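You operate a simulated robot arm through the tools that you are given. There is no shell and no other tool.

The job below is to be done with a simulated robot arm. You get a single attempt, and the scene is never put back.

TASK
Band the yellow notes and put them in the black tray.
Fine: work at counter 23; switch the banding machine off after.
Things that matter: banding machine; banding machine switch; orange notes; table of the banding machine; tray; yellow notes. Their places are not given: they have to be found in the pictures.

The check looks at the end state, three seconds after you hand in, the way a careful person would. Anything else that was tipped, shoved, dropped, spilled or broken makes it a failure.

THE ROBOT
A 6-joint arm with a fingered hand, fixed in place. Base frame: the origin is on the floor under the middle of its stand, x ahead of it, y to its left, z up. Lengths are in mm, angles in rad, forces in N, time in s.
With the tool pointing down near the work surface it reaches from about 180 to 900 mm from the base axis. Its first joint turns from -2.897 to 2.897 rad. Payload 5 kg.
Tool frame: the origin (TCP) lies between the finger pads and is the grasp point; the fingertips stand 37 mm ahead of it; z points along the fingers, y is the line along which they close. The gripper opens to 124 mm; its body begins 43 mm behind the TCP. The gripper is a hand of 3 fingers: y runs from the thumb to the fingers, the wrist lies at [-21, -125, -215] in the tool frame, and closing takes about 1.5 s.
Orientation is told as [roll, pitch, yaw] about the base's x, y, z axes, in that order, counted from this pose: with the fingers straight down and the wrist toward the robot, the tool's x, y and z point along [0, 1, 0], [1, 0, 0] and [0, 0, -1] of the base frame.

THE INTERFACE
- The arm moves only by the tool drive_tool. Its argument "motion" is a list of rows, each a list of 6 numbers: the shift along the tool's x, y, z in cm, then the turn, a rotation vector about the tool's x, y, z in rad. In form: [[x, y, z, wx, wy, wz], ...]. A call has 1 to 20 rows; each row is the pose to reach, as a shift and turn from the pose commanded when the call began, along the tool's axes at that moment. "grip" is the opening, from 0 (shut) to 1 (fully open), set as the call begins (left out, the last holds). Each row takes 0.2 s and may step no farther than 50 mm and 0.15 rad from the row before; otherwise, or with a gripper value out of range, the whole call is refused. Where a pose cannot be reached the arm comes as near as it can. A force on the tool above 40 N (or 10 N above the force at the start of the call, whichever is more), or a blocked arm, ends the call early, and 0.2 s more pass. Each finger travels about 72 mm/s and halts on what it meets, pressing with about 21 N; the grip force reading is that of the motor and also rises with nothing between the fingers. The clock runs only during rows and for 0.2 s after the last one: add rows that repeat a pose to give the fingers time. It gives the time, the measured TCP pose, the force on the tool (base axes), the opening and the grip force at its end, in the units of the frame above (readings bear some noise), with the torque about the TCP (base axes, N m) and any sound that the robot's microphone picked up, and new pictures: "views" is both (left out), scene, wrist or none.
- Cameras (640 x 400 px; columns grow to the right, rows downward): "scene" is fixed at [399.5, 498.3, 1590.1]; the picture's right is [-0.93, -0.36, 0.00], its down [-0.23, 0.59, -0.77] and it looks along [0.28, -0.72, -0.63] (base axes); focal length 362 px, centre (320, 200). "wrist" rides on the gripper at [72, -104, -154] in the tool frame; the picture's right is [-0.83, 0.26, -0.49], its down [-0.51, -0.72, 0.47] and it looks along [-0.23, 0.64, 0.73] (tool axes); focal length 243 px, centre (320, 200).
- set_fingers(index, middle, thumb_bend, thumb_turn): sets how far each is bent, from 0 (flat) to 1 (curled in); at 0.3 the hand is open as for a grip, at 0.7 the pads meet at the TCP. One left out holds its place. A second passes; each finger stops where it meets its share of the squeeze, and holds until it gets a number again. A gripper value or a shape takes the hand back. It gives what a move gives, with no picture; readings hold the bend of each and the force on the fingers (four entries, about 0 where the hand has none), thumb and palm. thumb_turn goes from beside the hand (0) to across from the fingers (1), as for a grip.
- grasp_type(shape): the hand has 3 fingers and takes this shape, open, in about a second: jaw (thumb against the fingers, like two jaws); tri (thumb and two fingers); tip (a fingertip pinch); poke (one finger out to press); point (the index stretched); flat (the hand flat); cup (the hand cupped); fist (a fist). The gripper value then closes the fingers along that shape, each until it touches; the sizes above hold for jaw. It gives what a move gives, with no picture.
- point_at(camera, pixels): for up to 12 pixels [column, row] of the newest picture of that camera ("zoom" is the newest enlarged one), the place [x, y, z] in the base frame of the surface seen there, good to about 2 mm. No time passes.
- enlarge(camera, box): a new picture of the part [left, top, right, bottom] of that camera's present view, enlarged. No time passes.
- hand_in(): hands the job in; it is judged then, once.

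Open the gripper and draw the arm clear of the work before you hand the job in, unless the task says otherwise.

The tools are called after "Request:" as a command line: name --pt "numbers of a row" for each row, then --argument value for the rest, lists and objects as JSON in quotes. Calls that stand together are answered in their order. drive_tool: Moves the arm, as the interface text tells. Its arguments: {"type":"object","properties":{"motion":{"type":"array","items":{"type":"array","items":{"type":"number"}}},"grip":{"type":"number"},"views":{"type":"string","enum":["both","scene","wrist","none"]}},"required":["motion"]} The other tools are called the same way: grasp_type (shape) gives the hand a shape; set_fingers (index, middle, thumb_bend, thumb_turn) moves the fingers one by one; point_at (camera, pixels) gives the place of the surface under pixels of a picture; enlarge (camera, box) takes an enlarged picture of a part of a camera's view; hand_in () hands the job in.

At the start:

```text
t: 0.0
position: [578.4, -468.9, 1145.0]
tcp_rot: [0.0, 0.0, 0.001]
contact_force: [-0.5, -1.0, -0.1]
ft_torque: [-0.01, 0.03, -0.01]
opening: 123.6
grip_force: 0.0
shape: jaw
bend: [0.3, 0.3, 0.3, 0.98]
finger forces: [0.0, 0.1, 0.0, 0.0, 0.1, 0.0]
```

scene: 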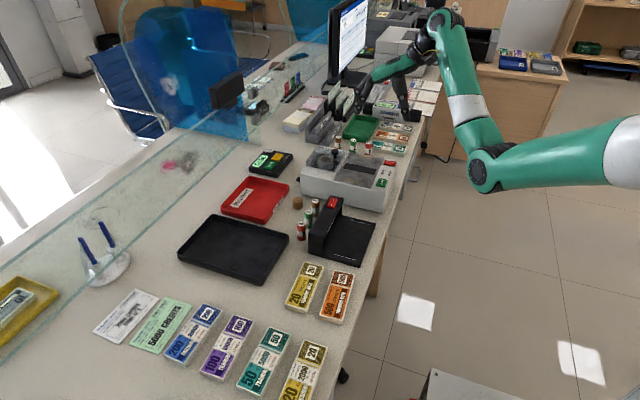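
wrist: 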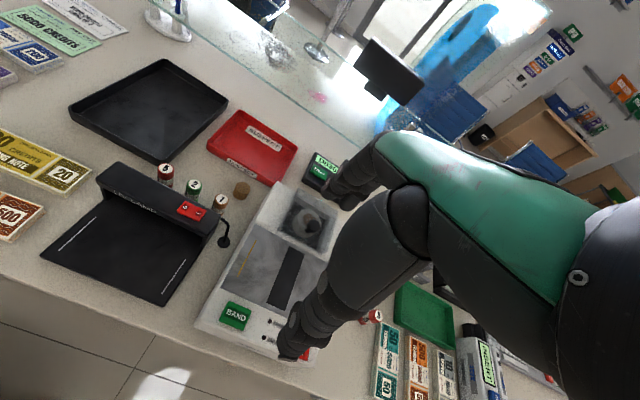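

The scene shows a counter with a black tray (~235,248), a red tray, a grey machine (~345,180), a small black device (~340,235), and yellow and orange note stacks (~305,287 and 337,297). I'll enlarge to inspect the details.

Request:
enlarge --camera "scene" --box '[240, 130, 440, 255]'

Request:
enlarge --camera "wrist" --box '[0, 100, 340, 380]'

```text
3.20 times, centred on (340, 192) of scene
```

zoom: 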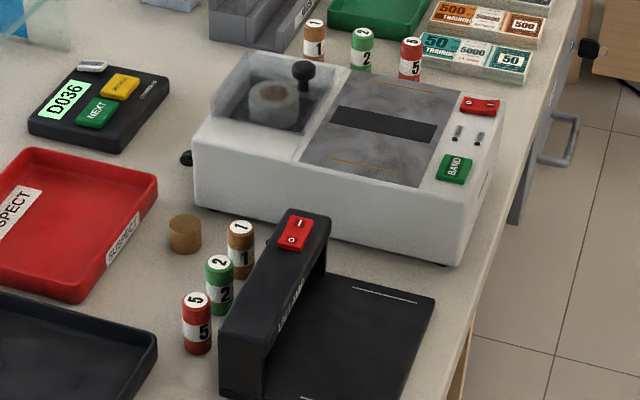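

```text
1.43 times, centred on (170, 240) of wrist
```

zoom: 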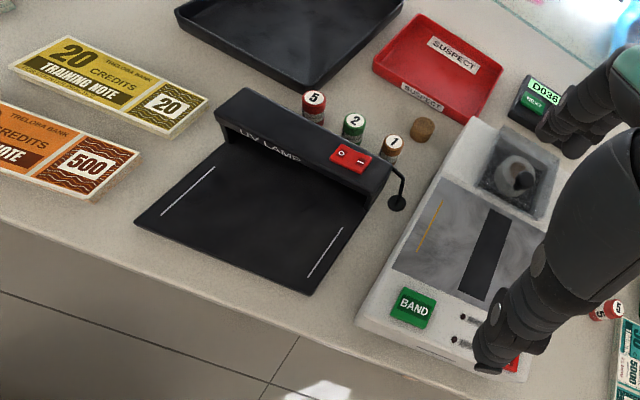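

I see the grey banding machine with its green BAND button and red rocker switch, and a UV lamp in front. Next I enlarge other parts to find labels (counter number) and the notes.

Request:
enlarge --camera "scene" --box '[80, 250, 380, 400]'

Request:
enlarge --camera "scene" --box '[260, 60, 460, 185]'

Request:
enlarge --camera "scene" --box '[340, 0, 640, 120]'

Request:
enlarge --camera "scene" --box '[180, 0, 380, 130]'

Request:
enlarge --camera "scene" --box '[0, 120, 200, 340]'

Request:
enlarge --camera "wrist" --box '[340, 0, 640, 200]'

```text
2.13 times, centred on (230, 325) of scene
```

zoom: 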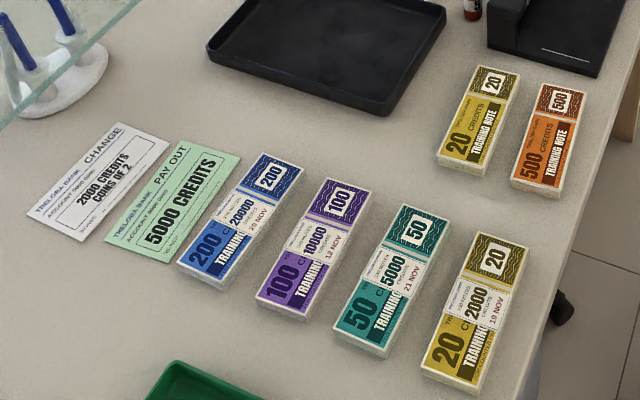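

```text
3.20 times, centred on (360, 122) of scene
```

zoom: 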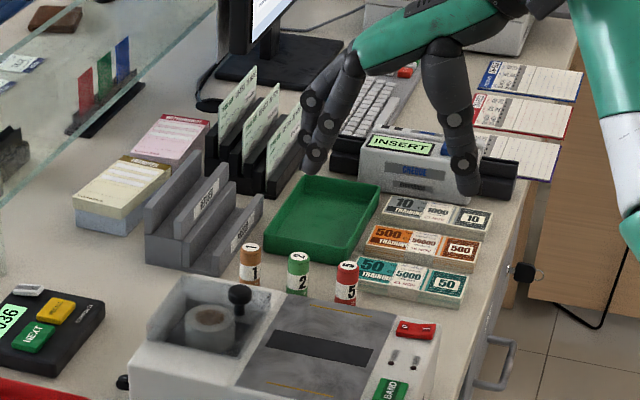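

```text
2.13 times, centred on (490, 60) of scene
```

zoom: 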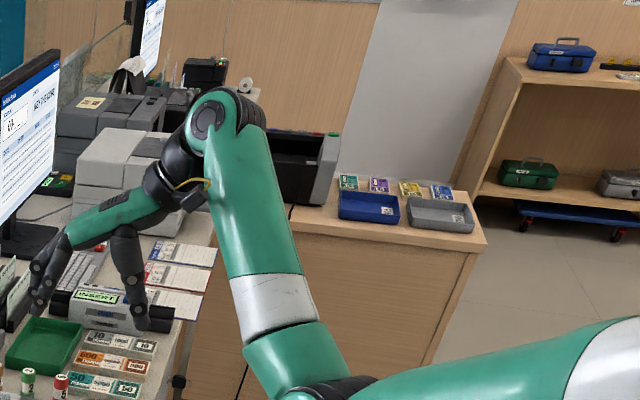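

```text
3.08 times, centred on (280, 65) of scene
```

zoom: 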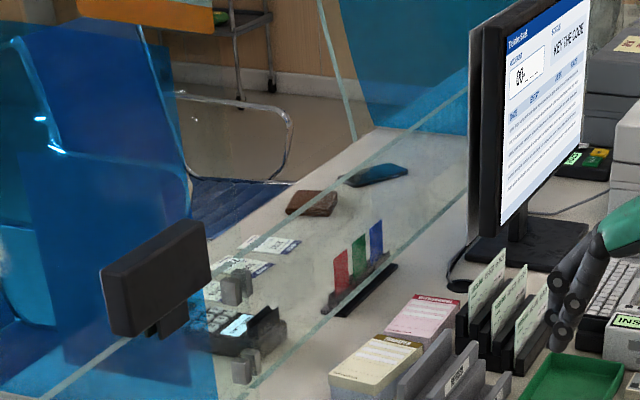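

```text
1.82 times, centred on (100, 230) of scene
```

zoom: 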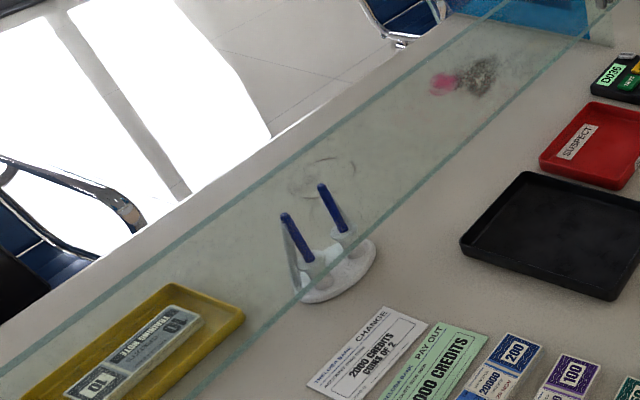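

```text
2.00 times, centred on (490, 100) of wrist
```

zoom: 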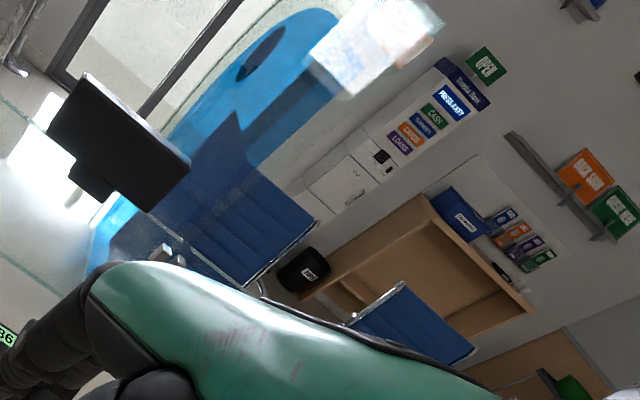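

Two unbanded stacks: yellow 20 at (305,287) and orange 500 at (337,297); other stacks carry white bands already. I'll measure points on the notes, the machine and the tray.

Request:
enlarge --camera "scene" --box '[270, 250, 370, 330]'

Request:
point_at --camera "scene" --pixels '[[307, 263], [323, 267], [286, 303], [306, 309], [305, 286], [330, 270], [355, 275], [320, 316], [345, 323], [337, 297], [290, 320], [360, 300]]'

Request:
point_at --camera "scene" --pixels '[[216, 216], [286, 233], [264, 282], [180, 250], [235, 248], [230, 240], [322, 148], [398, 160], [384, 212], [302, 192], [300, 180], [383, 208]]'

Request:
enlarge --camera "scene" --box '[295, 140, 405, 220]'

```text
5.00 times, centred on (320, 290) of scene
```

zoom: 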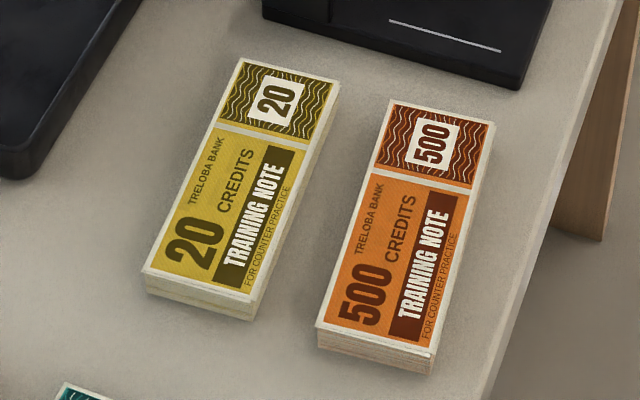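

```text
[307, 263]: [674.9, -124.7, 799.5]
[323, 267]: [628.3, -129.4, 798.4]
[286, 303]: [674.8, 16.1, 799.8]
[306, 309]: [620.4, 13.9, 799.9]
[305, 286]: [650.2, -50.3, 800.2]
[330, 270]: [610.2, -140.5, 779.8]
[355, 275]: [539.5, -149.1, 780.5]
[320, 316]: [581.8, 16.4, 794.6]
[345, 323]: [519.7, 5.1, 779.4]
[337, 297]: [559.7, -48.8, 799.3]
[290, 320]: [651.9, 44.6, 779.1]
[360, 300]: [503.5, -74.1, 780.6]
```

```text
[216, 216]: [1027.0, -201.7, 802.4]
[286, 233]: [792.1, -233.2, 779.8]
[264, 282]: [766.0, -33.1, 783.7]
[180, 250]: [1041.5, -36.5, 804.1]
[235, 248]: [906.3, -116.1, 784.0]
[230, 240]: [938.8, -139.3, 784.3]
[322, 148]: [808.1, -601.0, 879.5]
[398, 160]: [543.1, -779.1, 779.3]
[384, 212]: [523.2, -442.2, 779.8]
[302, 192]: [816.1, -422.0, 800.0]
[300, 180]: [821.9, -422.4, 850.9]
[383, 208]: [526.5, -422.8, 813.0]
```

```text
5.00 times, centred on (350, 180) of scene
```

zoom: 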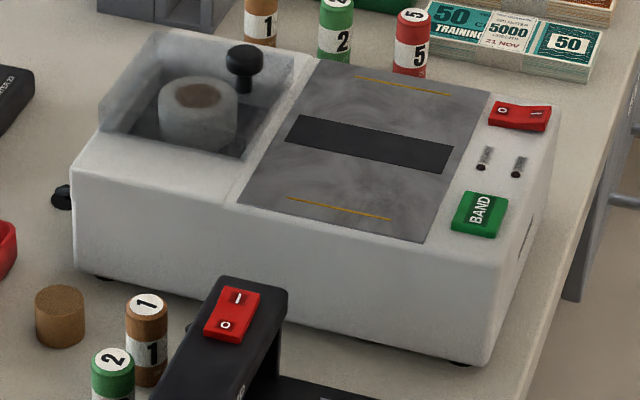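

The zoom shows the machine: rocker switch near (520,115), BAND button (480,215), the table with a dark slot and yellow alignment lines. I measure these points.

Request:
point_at --camera "zoom" --pixels '[[500, 110], [538, 116], [520, 115], [480, 215], [455, 225], [503, 232], [465, 195], [508, 203], [483, 150], [520, 160], [245, 65], [200, 110]]'

Request:
point_at --camera "zoom" --pixels '[[320, 62], [490, 95], [424, 240], [237, 203], [300, 115], [288, 140], [454, 146], [443, 173], [355, 77], [450, 95], [288, 198], [390, 219]]'

Request:
enlarge --camera "scene" --box '[240, 140, 300, 185]'

Request:
enlarge --camera "scene" --box '[375, 150, 405, 200]'

Request:
enlarge --camera "wrist" --box '[190, 180, 350, 370]'

```text
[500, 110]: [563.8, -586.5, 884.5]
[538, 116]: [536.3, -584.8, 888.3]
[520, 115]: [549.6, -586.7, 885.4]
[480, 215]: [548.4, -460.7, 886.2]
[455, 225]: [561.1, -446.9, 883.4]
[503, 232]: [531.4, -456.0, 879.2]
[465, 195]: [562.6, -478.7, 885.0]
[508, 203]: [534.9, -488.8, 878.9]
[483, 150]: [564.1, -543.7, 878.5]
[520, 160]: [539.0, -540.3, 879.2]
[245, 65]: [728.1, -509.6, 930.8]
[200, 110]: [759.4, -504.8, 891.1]
```

```text
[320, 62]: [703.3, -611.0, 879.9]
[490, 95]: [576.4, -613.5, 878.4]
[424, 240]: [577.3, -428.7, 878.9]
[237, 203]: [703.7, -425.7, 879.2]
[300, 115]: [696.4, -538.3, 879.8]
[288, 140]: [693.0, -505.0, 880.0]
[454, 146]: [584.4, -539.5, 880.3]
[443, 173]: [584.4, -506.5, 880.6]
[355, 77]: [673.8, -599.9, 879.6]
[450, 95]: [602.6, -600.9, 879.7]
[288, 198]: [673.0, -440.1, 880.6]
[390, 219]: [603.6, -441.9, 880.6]
```

```text
8.89 times, centred on (270, 162) of scene
```

zoom: 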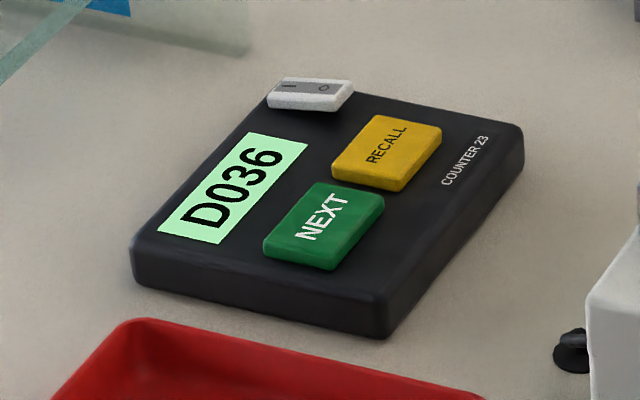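

```text
8.00 times, centred on (390, 175) of scene
```

zoom: 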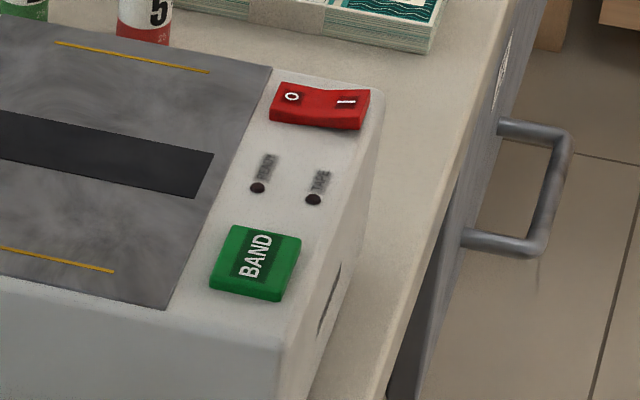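

```text
2.11 times, centred on (270, 275) of wrist
```

zoom: 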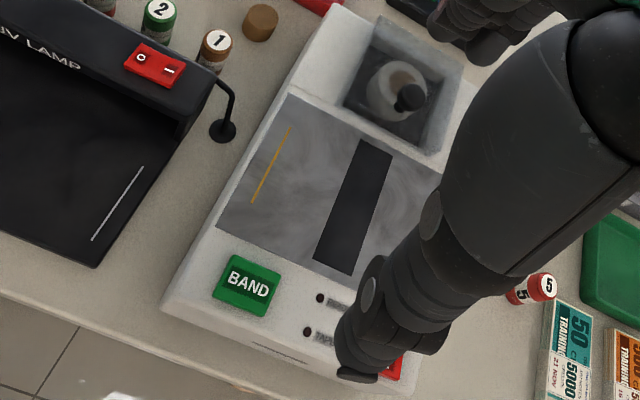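

The rocker's O side is down (machine off, READY/TAPE lamps dark), so I'll need to press the I side first, and the table marks are at y≈-441 and -600 with slot centre (638,-522). Now I look at the hand geometry.

Request:
enlarge --camera "scene" --box '[330, 0, 490, 130]'

Request:
enlarge --camera "wrist" --box '[260, 130, 480, 380]'

Request:
point_at --camera "scene" --pixels '[[355, 112], [353, 100], [360, 88], [405, 117], [403, 100], [402, 85], [410, 108], [349, 113], [375, 75], [395, 68], [370, 80], [400, 75]]'

```text
3.08 times, centred on (410, 65) of scene
```

zoom: 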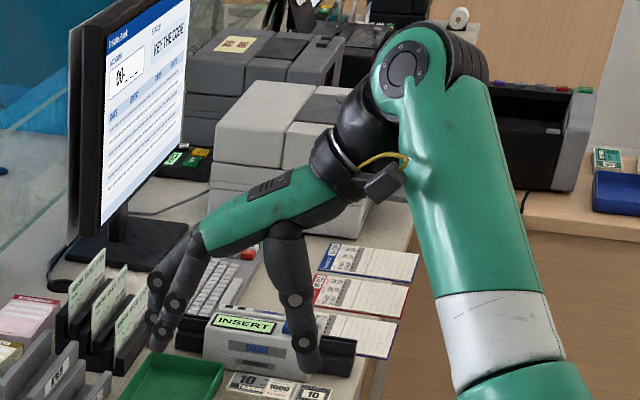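

```text
1.60 times, centred on (370, 255) of wrist
```

zoom: 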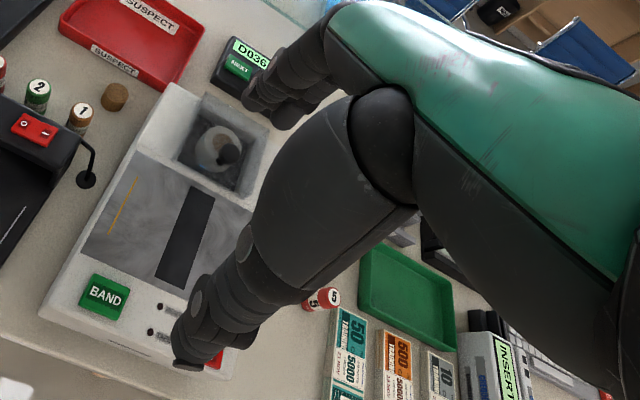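

```text
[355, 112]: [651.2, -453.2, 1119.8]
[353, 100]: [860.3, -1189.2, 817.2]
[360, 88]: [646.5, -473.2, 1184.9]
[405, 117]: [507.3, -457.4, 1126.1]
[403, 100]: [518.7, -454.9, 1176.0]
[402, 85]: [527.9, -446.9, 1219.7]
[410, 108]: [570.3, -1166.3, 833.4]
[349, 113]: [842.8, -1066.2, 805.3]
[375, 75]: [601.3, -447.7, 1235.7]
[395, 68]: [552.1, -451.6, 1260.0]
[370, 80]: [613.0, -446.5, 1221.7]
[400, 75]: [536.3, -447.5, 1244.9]
```

The hand is open about 250 mm above the machine; its thumb is on the robot side. I'll shape it as "poke" and look where the poking fingertip is.

Request:
grasp_type --shape "poke"

Request:
drive_tool --pt "0 0 0 0 0 0" --pt "0 0 0 0 0 0" --views "both"

```text
t: 0.9
position: [578.2, -470.4, 1144.8]
tcp_rot: [0.002, 0.001, -0.001]
contact_force: [-0.6, -0.1, 0.9]
ft_torque: [0.0, -0.03, 0.04]
opening: 0.0
grip_force: 0.1
shape: poke
bend: [0.7, 0.7, 1.0, 1.0]
finger forces: [0.0, 0.0, 0.0, 0.0, 0.0, 0.0]
```

```text
t: 1.5
position: [577.7, -468.5, 1145.4]
tcp_rot: [0.0, 0.0, 0.001]
contact_force: [0.2, 0.9, 0.8]
ft_torque: [0.02, 0.04, -0.01]
opening: 0.0
grip_force: 0.2
shape: poke
bend: [0.7, 0.7, 1.0, 1.0]
finger forces: [0.1, 0.1, 0.0, 0.0, 0.1, 0.0]
```

scene: 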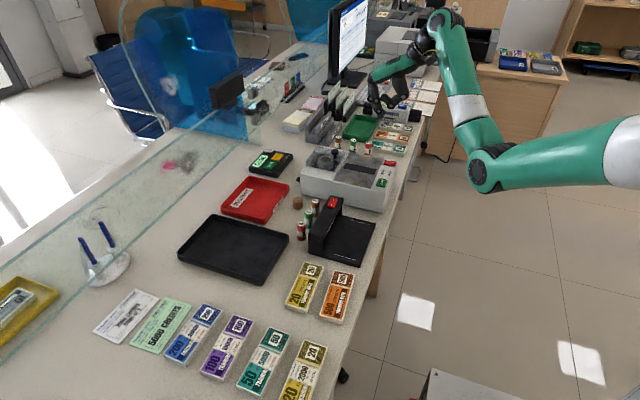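
wrist: 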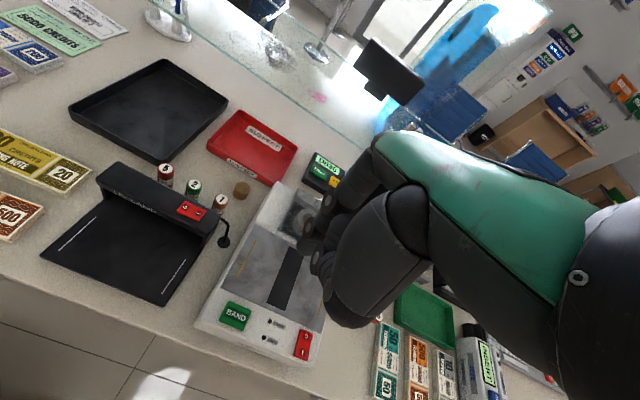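

The hand is now in poke shape at around (380,100) in the scene. I enlarge it to find the pressing tip.

Request:
enlarge --camera "scene" --box '[340, 40, 440, 120]'

Request:
enlarge --camera "wrist" --box '[260, 160, 420, 340]'

```text
5.00 times, centred on (390, 80) of scene
```

zoom: 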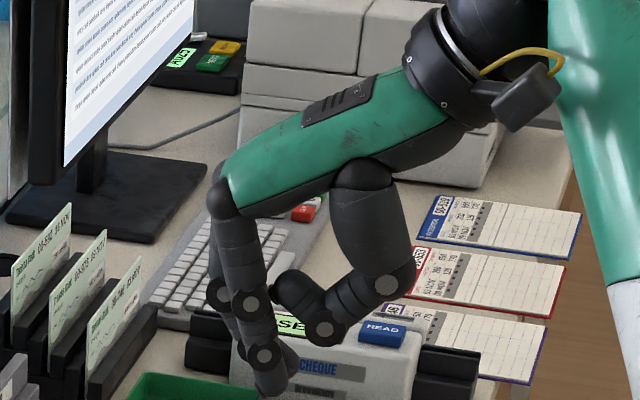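

```text
2.22 times, centred on (340, 250) of wrist
```

zoom: 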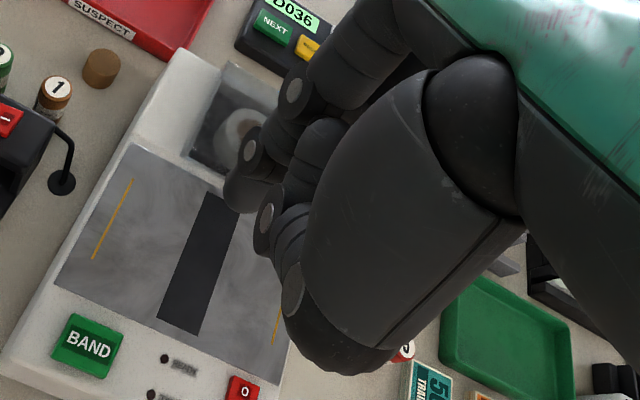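

Both fingers stand at 0.7 pointing down; I'll curl the middle finger so that only the index presses, then re-measure.

Request:
set_fingers --index 0.6 --middle 1.0 --thumb_bend 1.0 --thumb_turn 1.0

Request:
drive_tool --pt "0 0 0 0 0 0" --pt "0 0 0 0 0 0" --views "none"

Request:
enlarge --camera "scene" --box '[340, 40, 440, 120]'

Request:
enlarge --camera "wrist" --box '[260, 160, 420, 340]'

```text
t: 2.5
position: [578.7, -468.2, 1145.2]
tcp_rot: [0.001, 0.001, -0.001]
contact_force: [0.2, -0.7, 0.2]
ft_torque: [-0.01, 0.01, 0.01]
opening: 34.7
grip_force: 0.0
shape: fingers
bend: [0.28, 1.0, 1.0, 1.0]
finger forces: [0.0, 0.1, 0.1, 0.0, 0.0, 0.0]
```

```text
t: 3.1
position: [577.1, -469.5, 1145.6]
tcp_rot: [-0.002, 0.0, 0.002]
contact_force: [0.2, -0.6, -0.3]
ft_torque: [0.0, -0.01, 0.0]
opening: 34.9
grip_force: 0.1
shape: fingers
bend: [0.28, 1.0, 1.0, 1.0]
finger forces: [0.1, 0.0, 0.0, 0.0, 0.0, 0.0]
```

```text
5.00 times, centred on (390, 80) of scene
```

zoom: 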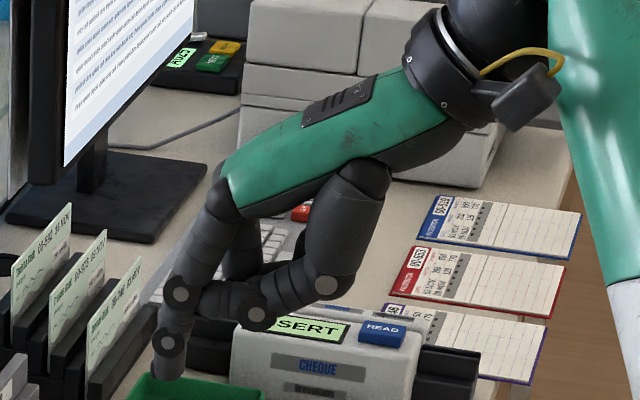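

```text
2.22 times, centred on (340, 250) of wrist
```

zoom: 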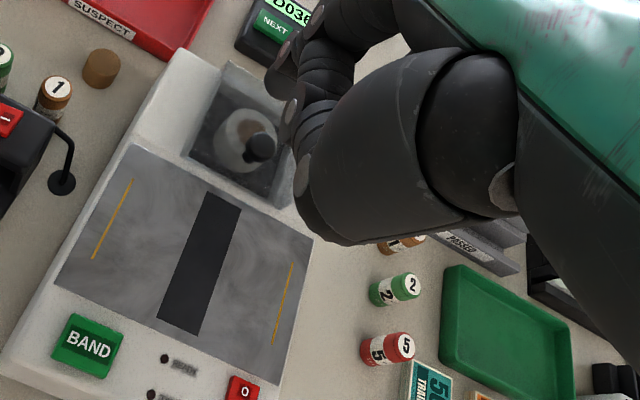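

The index reads 0.28 though 0.6 was asked; I repeat the command for the index alone to see where it settles.

Request:
set_fingers --index 0.6

Request:
enlarge --camera "scene" --box '[340, 40, 440, 120]'

```text
t: 4.1
position: [578.4, -468.5, 1146.7]
tcp_rot: [-0.001, -0.002, -0.002]
contact_force: [1.2, 1.1, 0.1]
ft_torque: [0.01, -0.02, 0.01]
opening: 34.0
grip_force: 0.1
shape: fingers
bend: [0.28, 1.0, 1.0, 1.0]
finger forces: [0.1, 0.0, 0.0, 0.0, 0.0, 0.0]
```

```text
5.00 times, centred on (390, 80) of scene
```

zoom: 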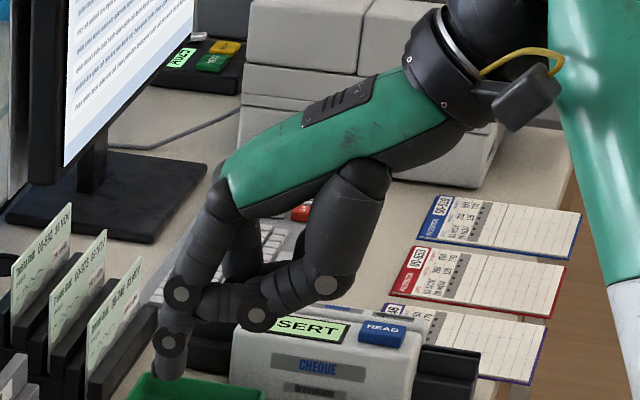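

The thumb blocks the index at 0.28, which holds it firmly; its end segment looks vertical. I measure the tip location along zoom (180,290)→(168,378).

Request:
point_at --camera "zoom" --pixels '[[168, 376], [168, 370], [170, 355], [160, 340], [178, 340], [190, 340], [172, 310], [185, 292], [195, 270], [210, 220], [250, 318], [325, 285]]'

Request:
enlarge --camera "scene" --box '[355, 90, 395, 120]'

```text
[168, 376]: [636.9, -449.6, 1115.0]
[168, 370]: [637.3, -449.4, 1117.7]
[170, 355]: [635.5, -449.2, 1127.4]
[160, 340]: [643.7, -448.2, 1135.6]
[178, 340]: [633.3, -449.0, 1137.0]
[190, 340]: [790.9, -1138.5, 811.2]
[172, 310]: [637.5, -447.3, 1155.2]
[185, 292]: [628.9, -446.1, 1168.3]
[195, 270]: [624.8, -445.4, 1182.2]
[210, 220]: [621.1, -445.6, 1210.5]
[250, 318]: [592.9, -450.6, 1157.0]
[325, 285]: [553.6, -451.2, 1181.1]
```

```text
13.33 times, centred on (375, 105) of scene
```

zoom: 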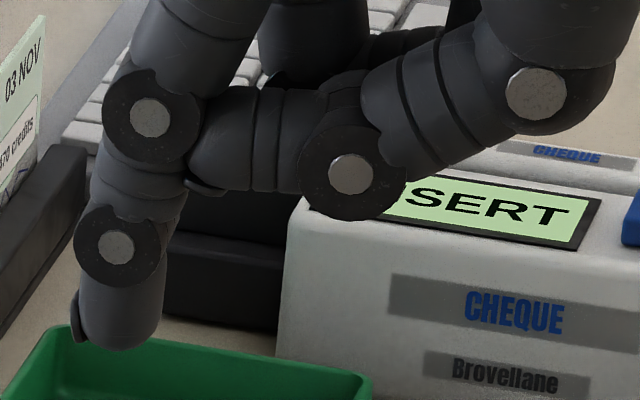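

The index tip sits about (+61, +11, −37) mm from the TCP, finger diameter ~18 mm. I move above the I side of the rocker (≈(534,−586,888)), stopping ~60 mm above it.

Request:
drive_tool --pt "-3.2 -2.6 0 0 0 0" --pt "-6.4 -5.2 0 0 0 0" --pt "-9.6 -7.8 0 0 0 0" --pt "-12.8 -10.5 0 0 0 0" --pt "-12.8 -10.5 4 0 0 0" --pt "-12.8 -10.5 8 0 0 0" --pt "-12.8 -10.5 12 0 0 0" --pt "-12.8 -10.5 16 0 0 0" --pt "-12.8 -10.5 16 0 0 0" --views "both"

Request:
enlarge --camera "scene" --box '[350, 120, 430, 180]'

Request:
enlarge --camera "wrist" --box '[200, 160, 400, 340]'

```text
t: 6.1
position: [474.7, -596.8, 984.0]
tcp_rot: [-0.002, 0.0, -0.002]
contact_force: [-0.2, 0.3, -0.3]
ft_torque: [-0.01, 0.0, 0.0]
opening: 33.8
grip_force: 0.1
shape: fingers
bend: [0.28, 1.0, 1.0, 1.0]
finger forces: [0.1, 0.1, 0.0, 0.0, 0.0, 0.0]
```

scene: 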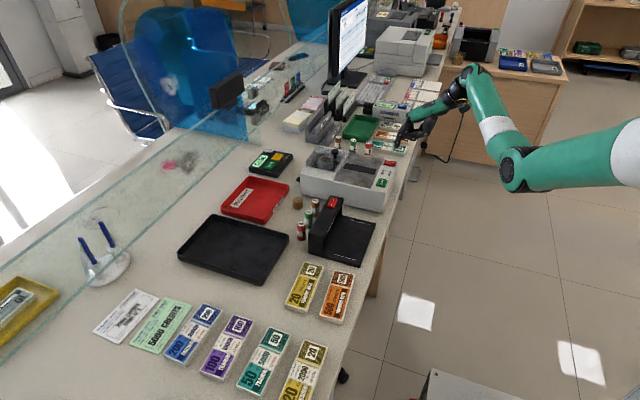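
wrist: 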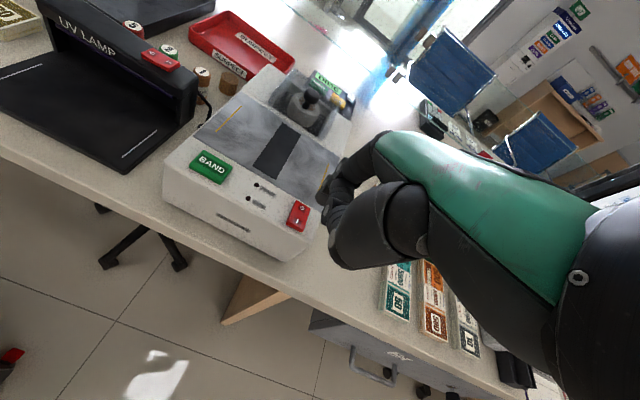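

```text
6.67 times, centred on (390, 150) of scene
```

zoom: 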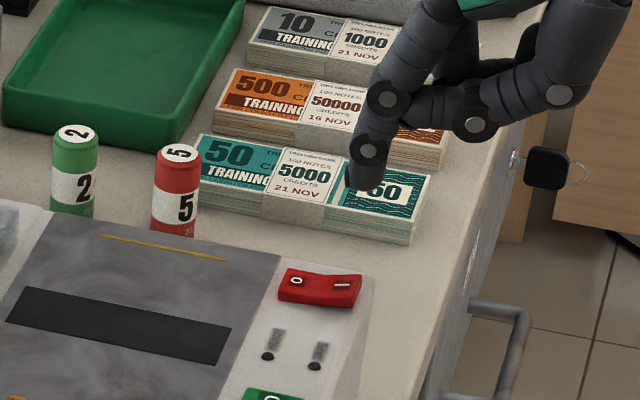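

```text
2.22 times, centred on (300, 250) of wrist
```

zoom: 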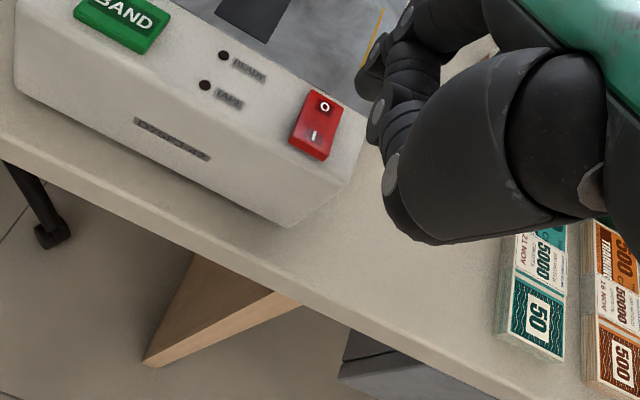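

Now the tip is at about zoom (370,178) above the teal notes' end (it's high in the air). I measure it and the rocker corners precisely.

Request:
enlarge --camera "scene" --box '[380, 130, 412, 170]'

Request:
point_at --camera "scene" --pixels '[[397, 146.5], [398, 144], [396.5, 142], [397.5, 148]]'

```text
10.00 times, centred on (396, 150) of scene
```

zoom: 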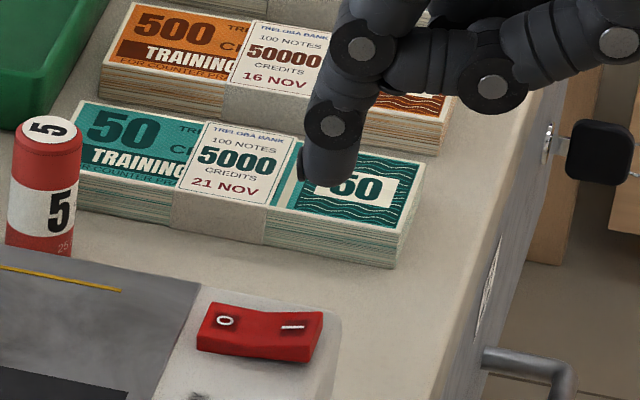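

```text
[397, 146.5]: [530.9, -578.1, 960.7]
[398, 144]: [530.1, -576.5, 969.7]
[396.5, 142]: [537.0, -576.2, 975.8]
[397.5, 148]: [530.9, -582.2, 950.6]
```

The tip centre is at about (532,−586), bottom ~z 948. Now rocker corners in this zoom.

Request:
point_at --camera "zoom" --pixels '[[208, 308], [200, 332], [320, 316], [308, 342], [292, 327], [226, 321], [258, 326], [314, 330], [204, 320], [265, 314], [255, 340], [300, 335]]'

```text
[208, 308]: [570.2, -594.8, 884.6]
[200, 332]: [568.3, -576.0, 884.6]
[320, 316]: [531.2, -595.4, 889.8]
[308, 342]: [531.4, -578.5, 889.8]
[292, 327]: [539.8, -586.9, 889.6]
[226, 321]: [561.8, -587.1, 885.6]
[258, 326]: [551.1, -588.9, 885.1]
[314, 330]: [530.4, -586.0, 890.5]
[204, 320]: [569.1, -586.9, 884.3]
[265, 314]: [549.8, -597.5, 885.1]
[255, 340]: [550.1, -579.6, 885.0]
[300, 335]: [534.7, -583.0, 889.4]
```

Rocker spans x 530–570 with the I side raised (890) — I shift +4 mm in x and descend to just above contact, then look.

Request:
drive_tool --pt "-0.1 0.4 2 0 0 0" --pt "-0.1 0.4 4 0 0 0" --pt "-0.1 0.4 5 0 0 0" --pt "-0.1 0.4 5 0 0 0" --views "both"

Request:
enlarge --camera "scene" --box '[375, 145, 415, 185]'

Request:
enlarge --camera "wrist" --box '[240, 160, 400, 280]'

```text
t: 7.1
position: [478.0, -598.3, 936.5]
tcp_rot: [0.0, 0.0, -0.001]
contact_force: [-0.7, 0.5, -0.5]
ft_torque: [-0.02, 0.01, -0.02]
opening: 34.1
grip_force: 0.1
shape: fingers
bend: [0.28, 1.0, 1.0, 1.0]
finger forces: [0.0, 0.0, 0.0, 0.0, 0.0, 0.0]
```

scene: 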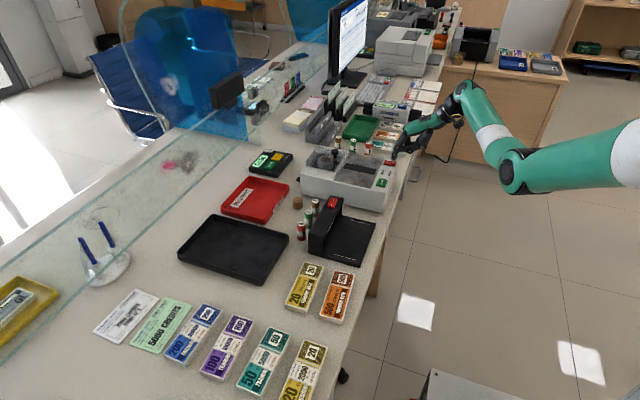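
wrist: 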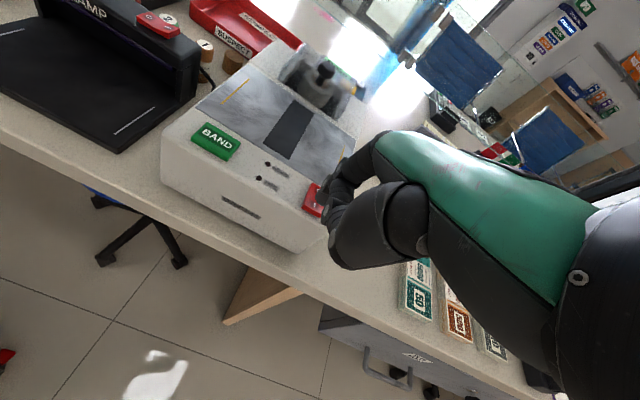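

```text
10.00 times, centred on (395, 165) of scene
```

zoom: 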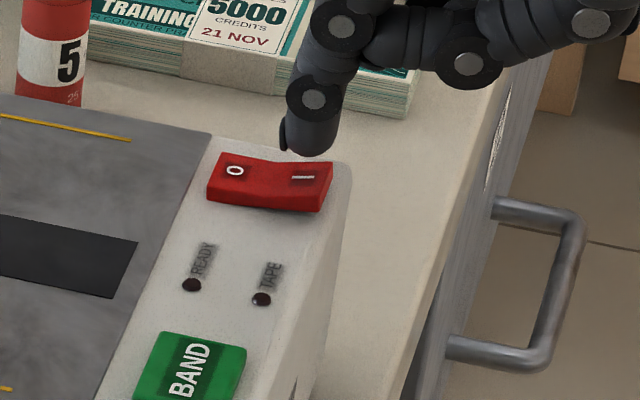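

```text
3.33 times, centred on (320, 220) of wrist
```

zoom: 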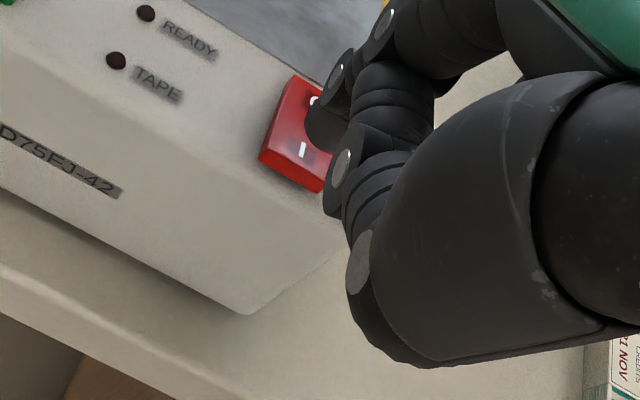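

The tip is now about 9 mm above the rocker, near the I side. I check its exact surface position before pressing.

Request:
point_at --camera "scene" --pixels '[[394, 158], [393, 157], [395.5, 157], [394.3, 160], [392, 159]]'

Request:
point_at --camera "wrist" --pixels '[[321, 195], [319, 192], [322, 200], [315, 208], [318, 213]]'

```text
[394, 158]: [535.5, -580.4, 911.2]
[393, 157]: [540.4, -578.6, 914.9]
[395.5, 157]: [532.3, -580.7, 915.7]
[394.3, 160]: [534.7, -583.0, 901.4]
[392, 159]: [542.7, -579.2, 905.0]
```

```text
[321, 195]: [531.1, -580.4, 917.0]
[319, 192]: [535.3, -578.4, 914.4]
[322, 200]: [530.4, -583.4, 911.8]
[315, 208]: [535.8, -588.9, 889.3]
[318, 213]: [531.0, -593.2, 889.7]
```

Tip is centred at x≈536, y≈−588, bottom ≈899. I press down in small steps.

Request:
drive_tool --pt "0 0 0.5 0 0 0" --pt "0 0 0.8 0 0 0" --pt "0 0 1.0 0 0 0" --pt "0 0 1.2 0 0 0" --pt "0 0 1.4 0 0 0" --pt "0 0 1.6 0 0 0" --views "both"

Request:
enlarge --camera "scene" --box '[375, 145, 415, 185]'

```text
t: 8.5
position: [475.6, -598.4, 924.7]
tcp_rot: [-0.004, -0.006, 0.0]
contact_force: [-9.3, 1.4, 31.7]
ft_torque: [0.64, -1.85, 0.28]
opening: 33.4
grip_force: 16.0
shape: fingers
bend: [0.28, 1.0, 1.0, 1.0]
finger forces: [32.2, 0.0, 0.1, 0.1, 0.0, 0.1]
```

scene: 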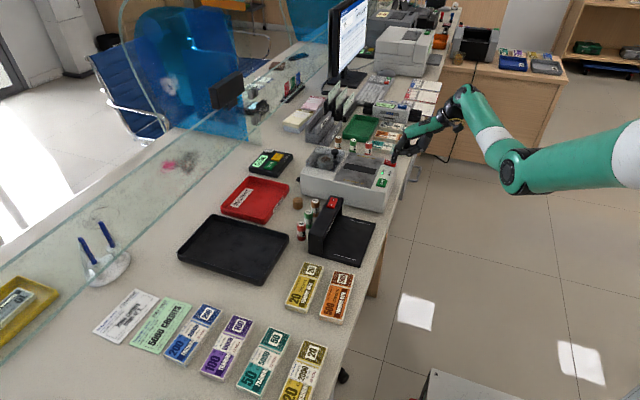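
wrist: 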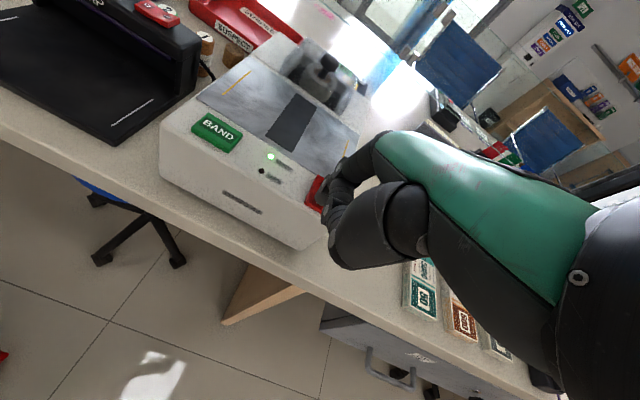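

```text
10.00 times, centred on (395, 165) of scene
```

zoom: 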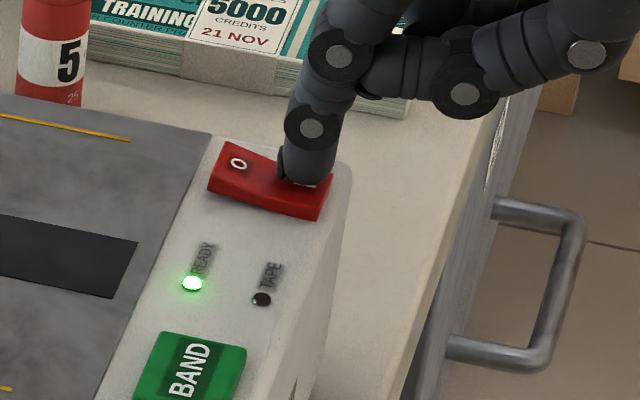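

READY lamp now glows green: machine is on. I lift straight up.

Request:
drive_tool --pt "0 0 -2 0 0 0" --pt "0 0 -6 0 0 0" --pt "0 0 -10.5 0 0 0" --pt "0 0 -15 0 0 0" --pt "0 0 -19 0 0 0" --pt "0 0 -19 0 0 0" --views "scene"

Request:
grasp_type --shape "jaw"

Request:
enlarge --camera "scene" --box '[295, 120, 455, 220]'

```text
t: 9.9
position: [477.2, -596.8, 1110.6]
tcp_rot: [-0.001, 0.001, -0.002]
contact_force: [0.2, -0.4, -0.5]
ft_torque: [0.01, -0.02, 0.01]
opening: 33.5
grip_force: 0.1
shape: fingers
bend: [0.28, 1.0, 1.0, 1.0]
finger forces: [0.0, 0.0, 0.0, 0.0, 0.1, 0.0]
```

scene: 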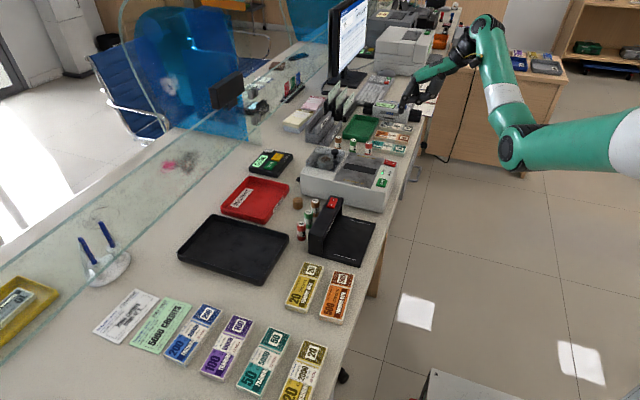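

```text
t: 10.8
position: [477.2, -598.0, 1109.7]
tcp_rot: [0.001, -0.002, 0.001]
contact_force: [-0.8, -0.1, -0.9]
ft_torque: [-0.02, -0.02, 0.01]
opening: 123.6
grip_force: 0.1
shape: jaw
bend: [0.3, 0.3, 0.3, 0.98]
finger forces: [0.0, 0.1, 0.0, 0.0, 0.0, 0.0]
```

```text
4.00 times, centred on (375, 170) of scene
```

zoom: 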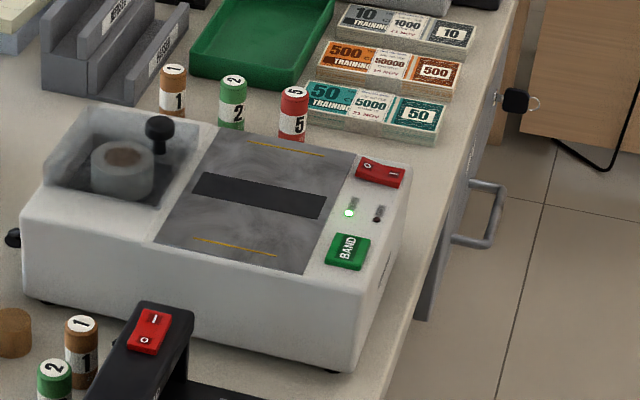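

The machine stays on with READY lit. Now I measure the yellow and orange stacks' corners precisely.

Request:
enlarge --camera "scene" --box '[270, 250, 370, 330]'

Request:
point_at --camera "zoom" --pixels '[[244, 63], [334, 82], [248, 300], [148, 268], [244, 310], [150, 285], [393, 104], [490, 125], [430, 350], [320, 325], [330, 110], [290, 200]]'

```text
5.00 times, centred on (320, 290) of scene
```

zoom: 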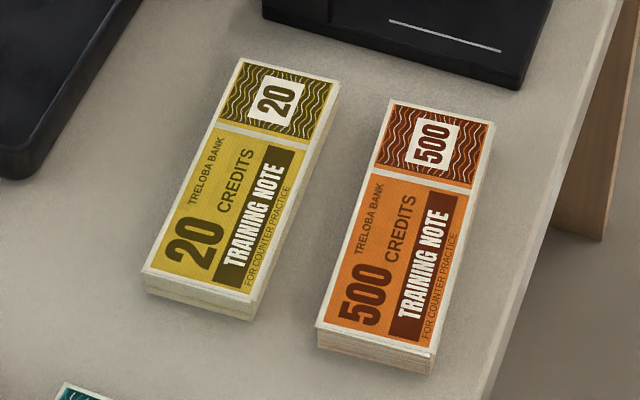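

```text
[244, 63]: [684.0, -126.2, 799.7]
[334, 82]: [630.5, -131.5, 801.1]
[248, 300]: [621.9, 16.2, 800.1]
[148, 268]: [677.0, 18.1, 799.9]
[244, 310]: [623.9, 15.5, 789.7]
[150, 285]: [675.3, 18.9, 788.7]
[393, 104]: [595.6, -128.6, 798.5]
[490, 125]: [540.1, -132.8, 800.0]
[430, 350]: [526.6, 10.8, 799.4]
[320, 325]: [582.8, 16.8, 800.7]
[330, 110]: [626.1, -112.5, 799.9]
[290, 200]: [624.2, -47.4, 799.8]
```

Yellow stack centre ≈(653,−56), ~56 mm wide, 148 long, yaw ≈+0.055 rad, with a ~36 mm gap to the orange stack. I test a partial opening in the air here to see the fingertip shape and depth.

Request:
drive_tool --pt "0 0 0 0 0 0" --pt "0 0 0 0 0 0" --pt "0 0 0 0 0 0" --pt "0 0 0 0 0 0" --pt "0 0 0 0 0 0" --grip 0.58 --views "both"

Request:
enlarge --camera "scene" --box '[385, 50, 455, 110]'

```text
t: 12.0
position: [477.3, -597.1, 1109.3]
tcp_rot: [0.0, 0.0, -0.001]
contact_force: [0.6, 0.3, -0.5]
ft_torque: [-0.02, 0.0, 0.03]
opening: 72.4
grip_force: 0.1
shape: jaw
bend: [0.73, 0.42, 0.65, 1.0]
finger forces: [0.0, 0.0, 0.0, 0.0, 0.0, 0.1]
```

scene: 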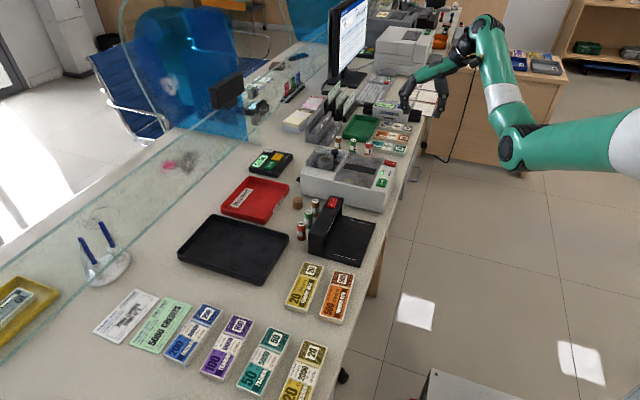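
wrist: 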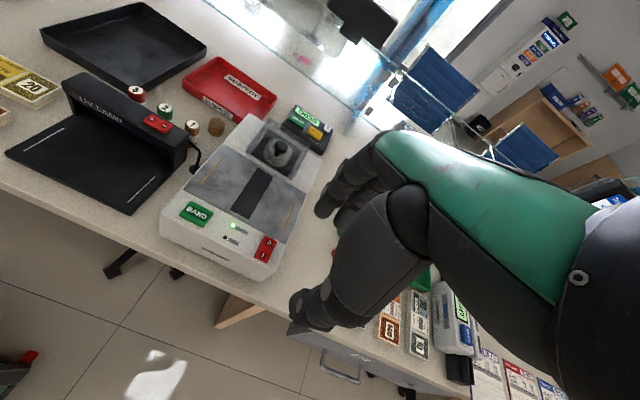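

```text
6.67 times, centred on (420, 80) of scene
```

zoom: 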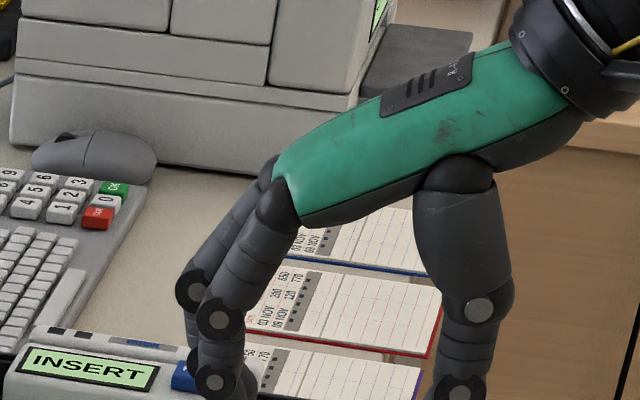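

The bends are uneven (index 0.73, middle 0.42, thumb 0.65); I look closer at the fingertips.

Request:
enlarge --camera "scene" --box '[390, 70, 450, 120]'

Request:
enlarge --camera "wrist" --box '[270, 130, 440, 340]'

```text
8.00 times, centred on (420, 95) of scene
```

zoom: 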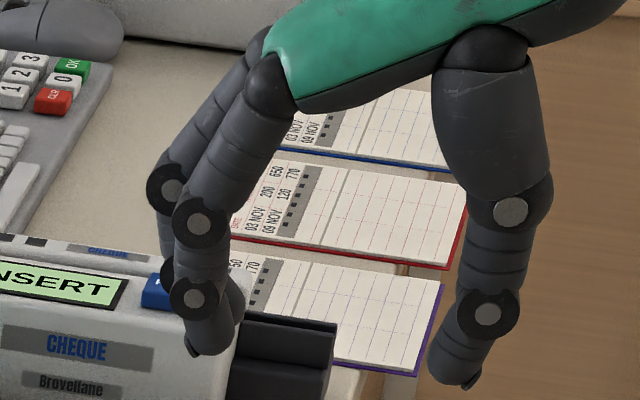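

```text
1.90 times, centred on (355, 235) of wrist
```

zoom: 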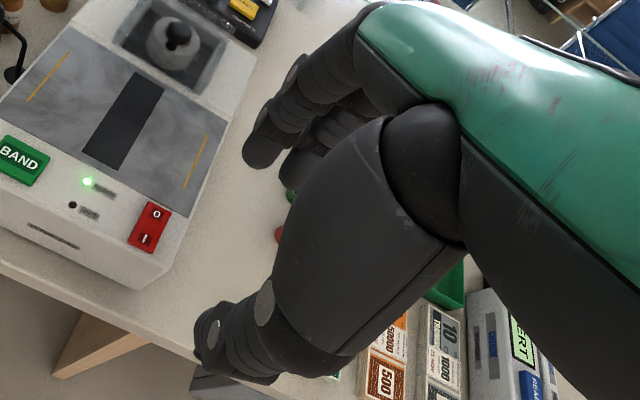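

I measure the three fingertips' positions in this partially closed shape.

Request:
point_at --camera "scene" --pixels '[[405, 113], [406, 113.5], [404.5, 110], [436, 117], [437.5, 115], [435, 116.5], [441, 110], [402, 106], [401, 104], [404.5, 107.5], [440, 105], [407.5, 110]]'

Request:
point_at --camera "wrist" --pixels '[[325, 197], [322, 207], [318, 213], [340, 225], [298, 303], [293, 310], [300, 325], [315, 325], [335, 225], [343, 218]]'

```text
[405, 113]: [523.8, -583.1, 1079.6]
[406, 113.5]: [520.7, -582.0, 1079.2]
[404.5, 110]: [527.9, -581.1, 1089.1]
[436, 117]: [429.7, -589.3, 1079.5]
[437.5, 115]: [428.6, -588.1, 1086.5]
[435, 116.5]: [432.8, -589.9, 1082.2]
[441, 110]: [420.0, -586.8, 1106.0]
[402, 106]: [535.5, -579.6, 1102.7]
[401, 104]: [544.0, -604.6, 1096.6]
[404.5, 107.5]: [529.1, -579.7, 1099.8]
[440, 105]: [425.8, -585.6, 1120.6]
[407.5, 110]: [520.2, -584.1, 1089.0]
```

```text
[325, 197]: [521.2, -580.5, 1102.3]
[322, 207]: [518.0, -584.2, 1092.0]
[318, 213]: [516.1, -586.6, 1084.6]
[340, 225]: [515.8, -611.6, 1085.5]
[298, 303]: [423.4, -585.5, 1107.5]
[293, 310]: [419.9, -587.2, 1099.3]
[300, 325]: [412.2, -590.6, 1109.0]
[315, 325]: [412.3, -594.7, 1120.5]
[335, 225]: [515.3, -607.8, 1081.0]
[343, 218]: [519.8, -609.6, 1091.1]
```

Fingertips are ~46 mm each side of the TCP and ~35 mm below it; at this opening the thumb will fit in the 36 mm gap. I now travel at this height to above the yellow notes.

Request:
drive_tool --pt "4.19 1.37 0 0 0 0" --pt "8.38 2.74 0 0 0 0" --pt "12.58 4.11 0 0 0 0" --pt "16.77 5.48 0 0 0 0" --pt "20.96 6.85 0 0 0 0" --pt "25.15 8.22 0 0 0 0" --pt "29.35 9.58 0 0 0 0" --pt "33.54 10.95 0 0 0 0" --pt "37.73 12.32 0 0 0 0" --pt "41.92 13.69 0 0 0 0" --pt "46.12 15.06 0 0 0 0" --pt "50.31 16.43 0 0 0 0" --pt "54.5 17.8 0 0 0 0" --pt "54.5 17.8 4.5 0 0 -0.055" --pt "54.5 17.8 9 0 0 -0.055" --pt "54.5 17.8 13.5 0 0 -0.055" --pt "54.5 17.8 13.5 0 0 -0.055" --grip 0.58 --views "both"

```text
t: 15.6
position: [653.6, -52.4, 976.2]
tcp_rot: [0.001, -0.002, 0.054]
contact_force: [0.5, 1.2, -0.6]
ft_torque: [-0.01, 0.01, -0.01]
opening: 72.3
grip_force: 0.1
shape: jaw
bend: [0.73, 0.42, 0.65, 1.0]
finger forces: [0.1, 0.1, 0.0, 0.0, 0.1, 0.0]
```

scene: 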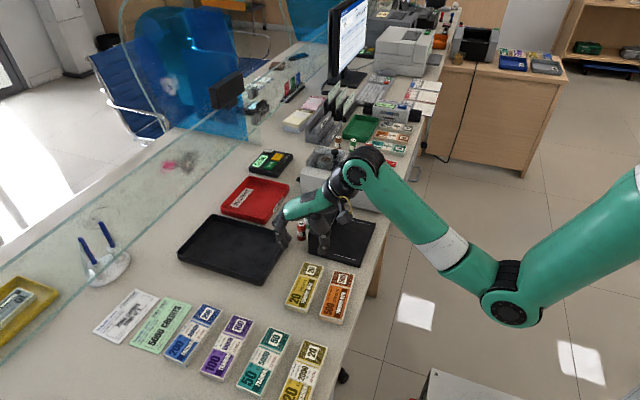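
wrist: 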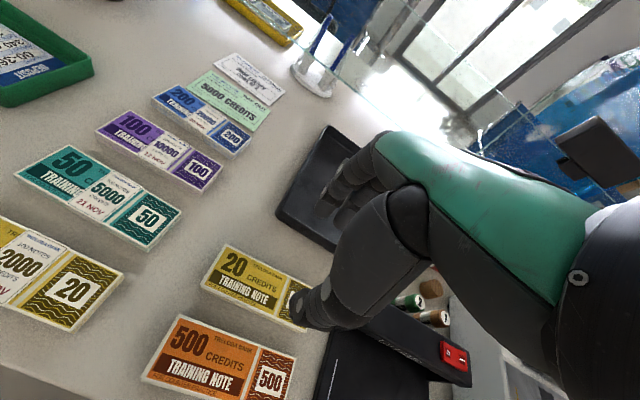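

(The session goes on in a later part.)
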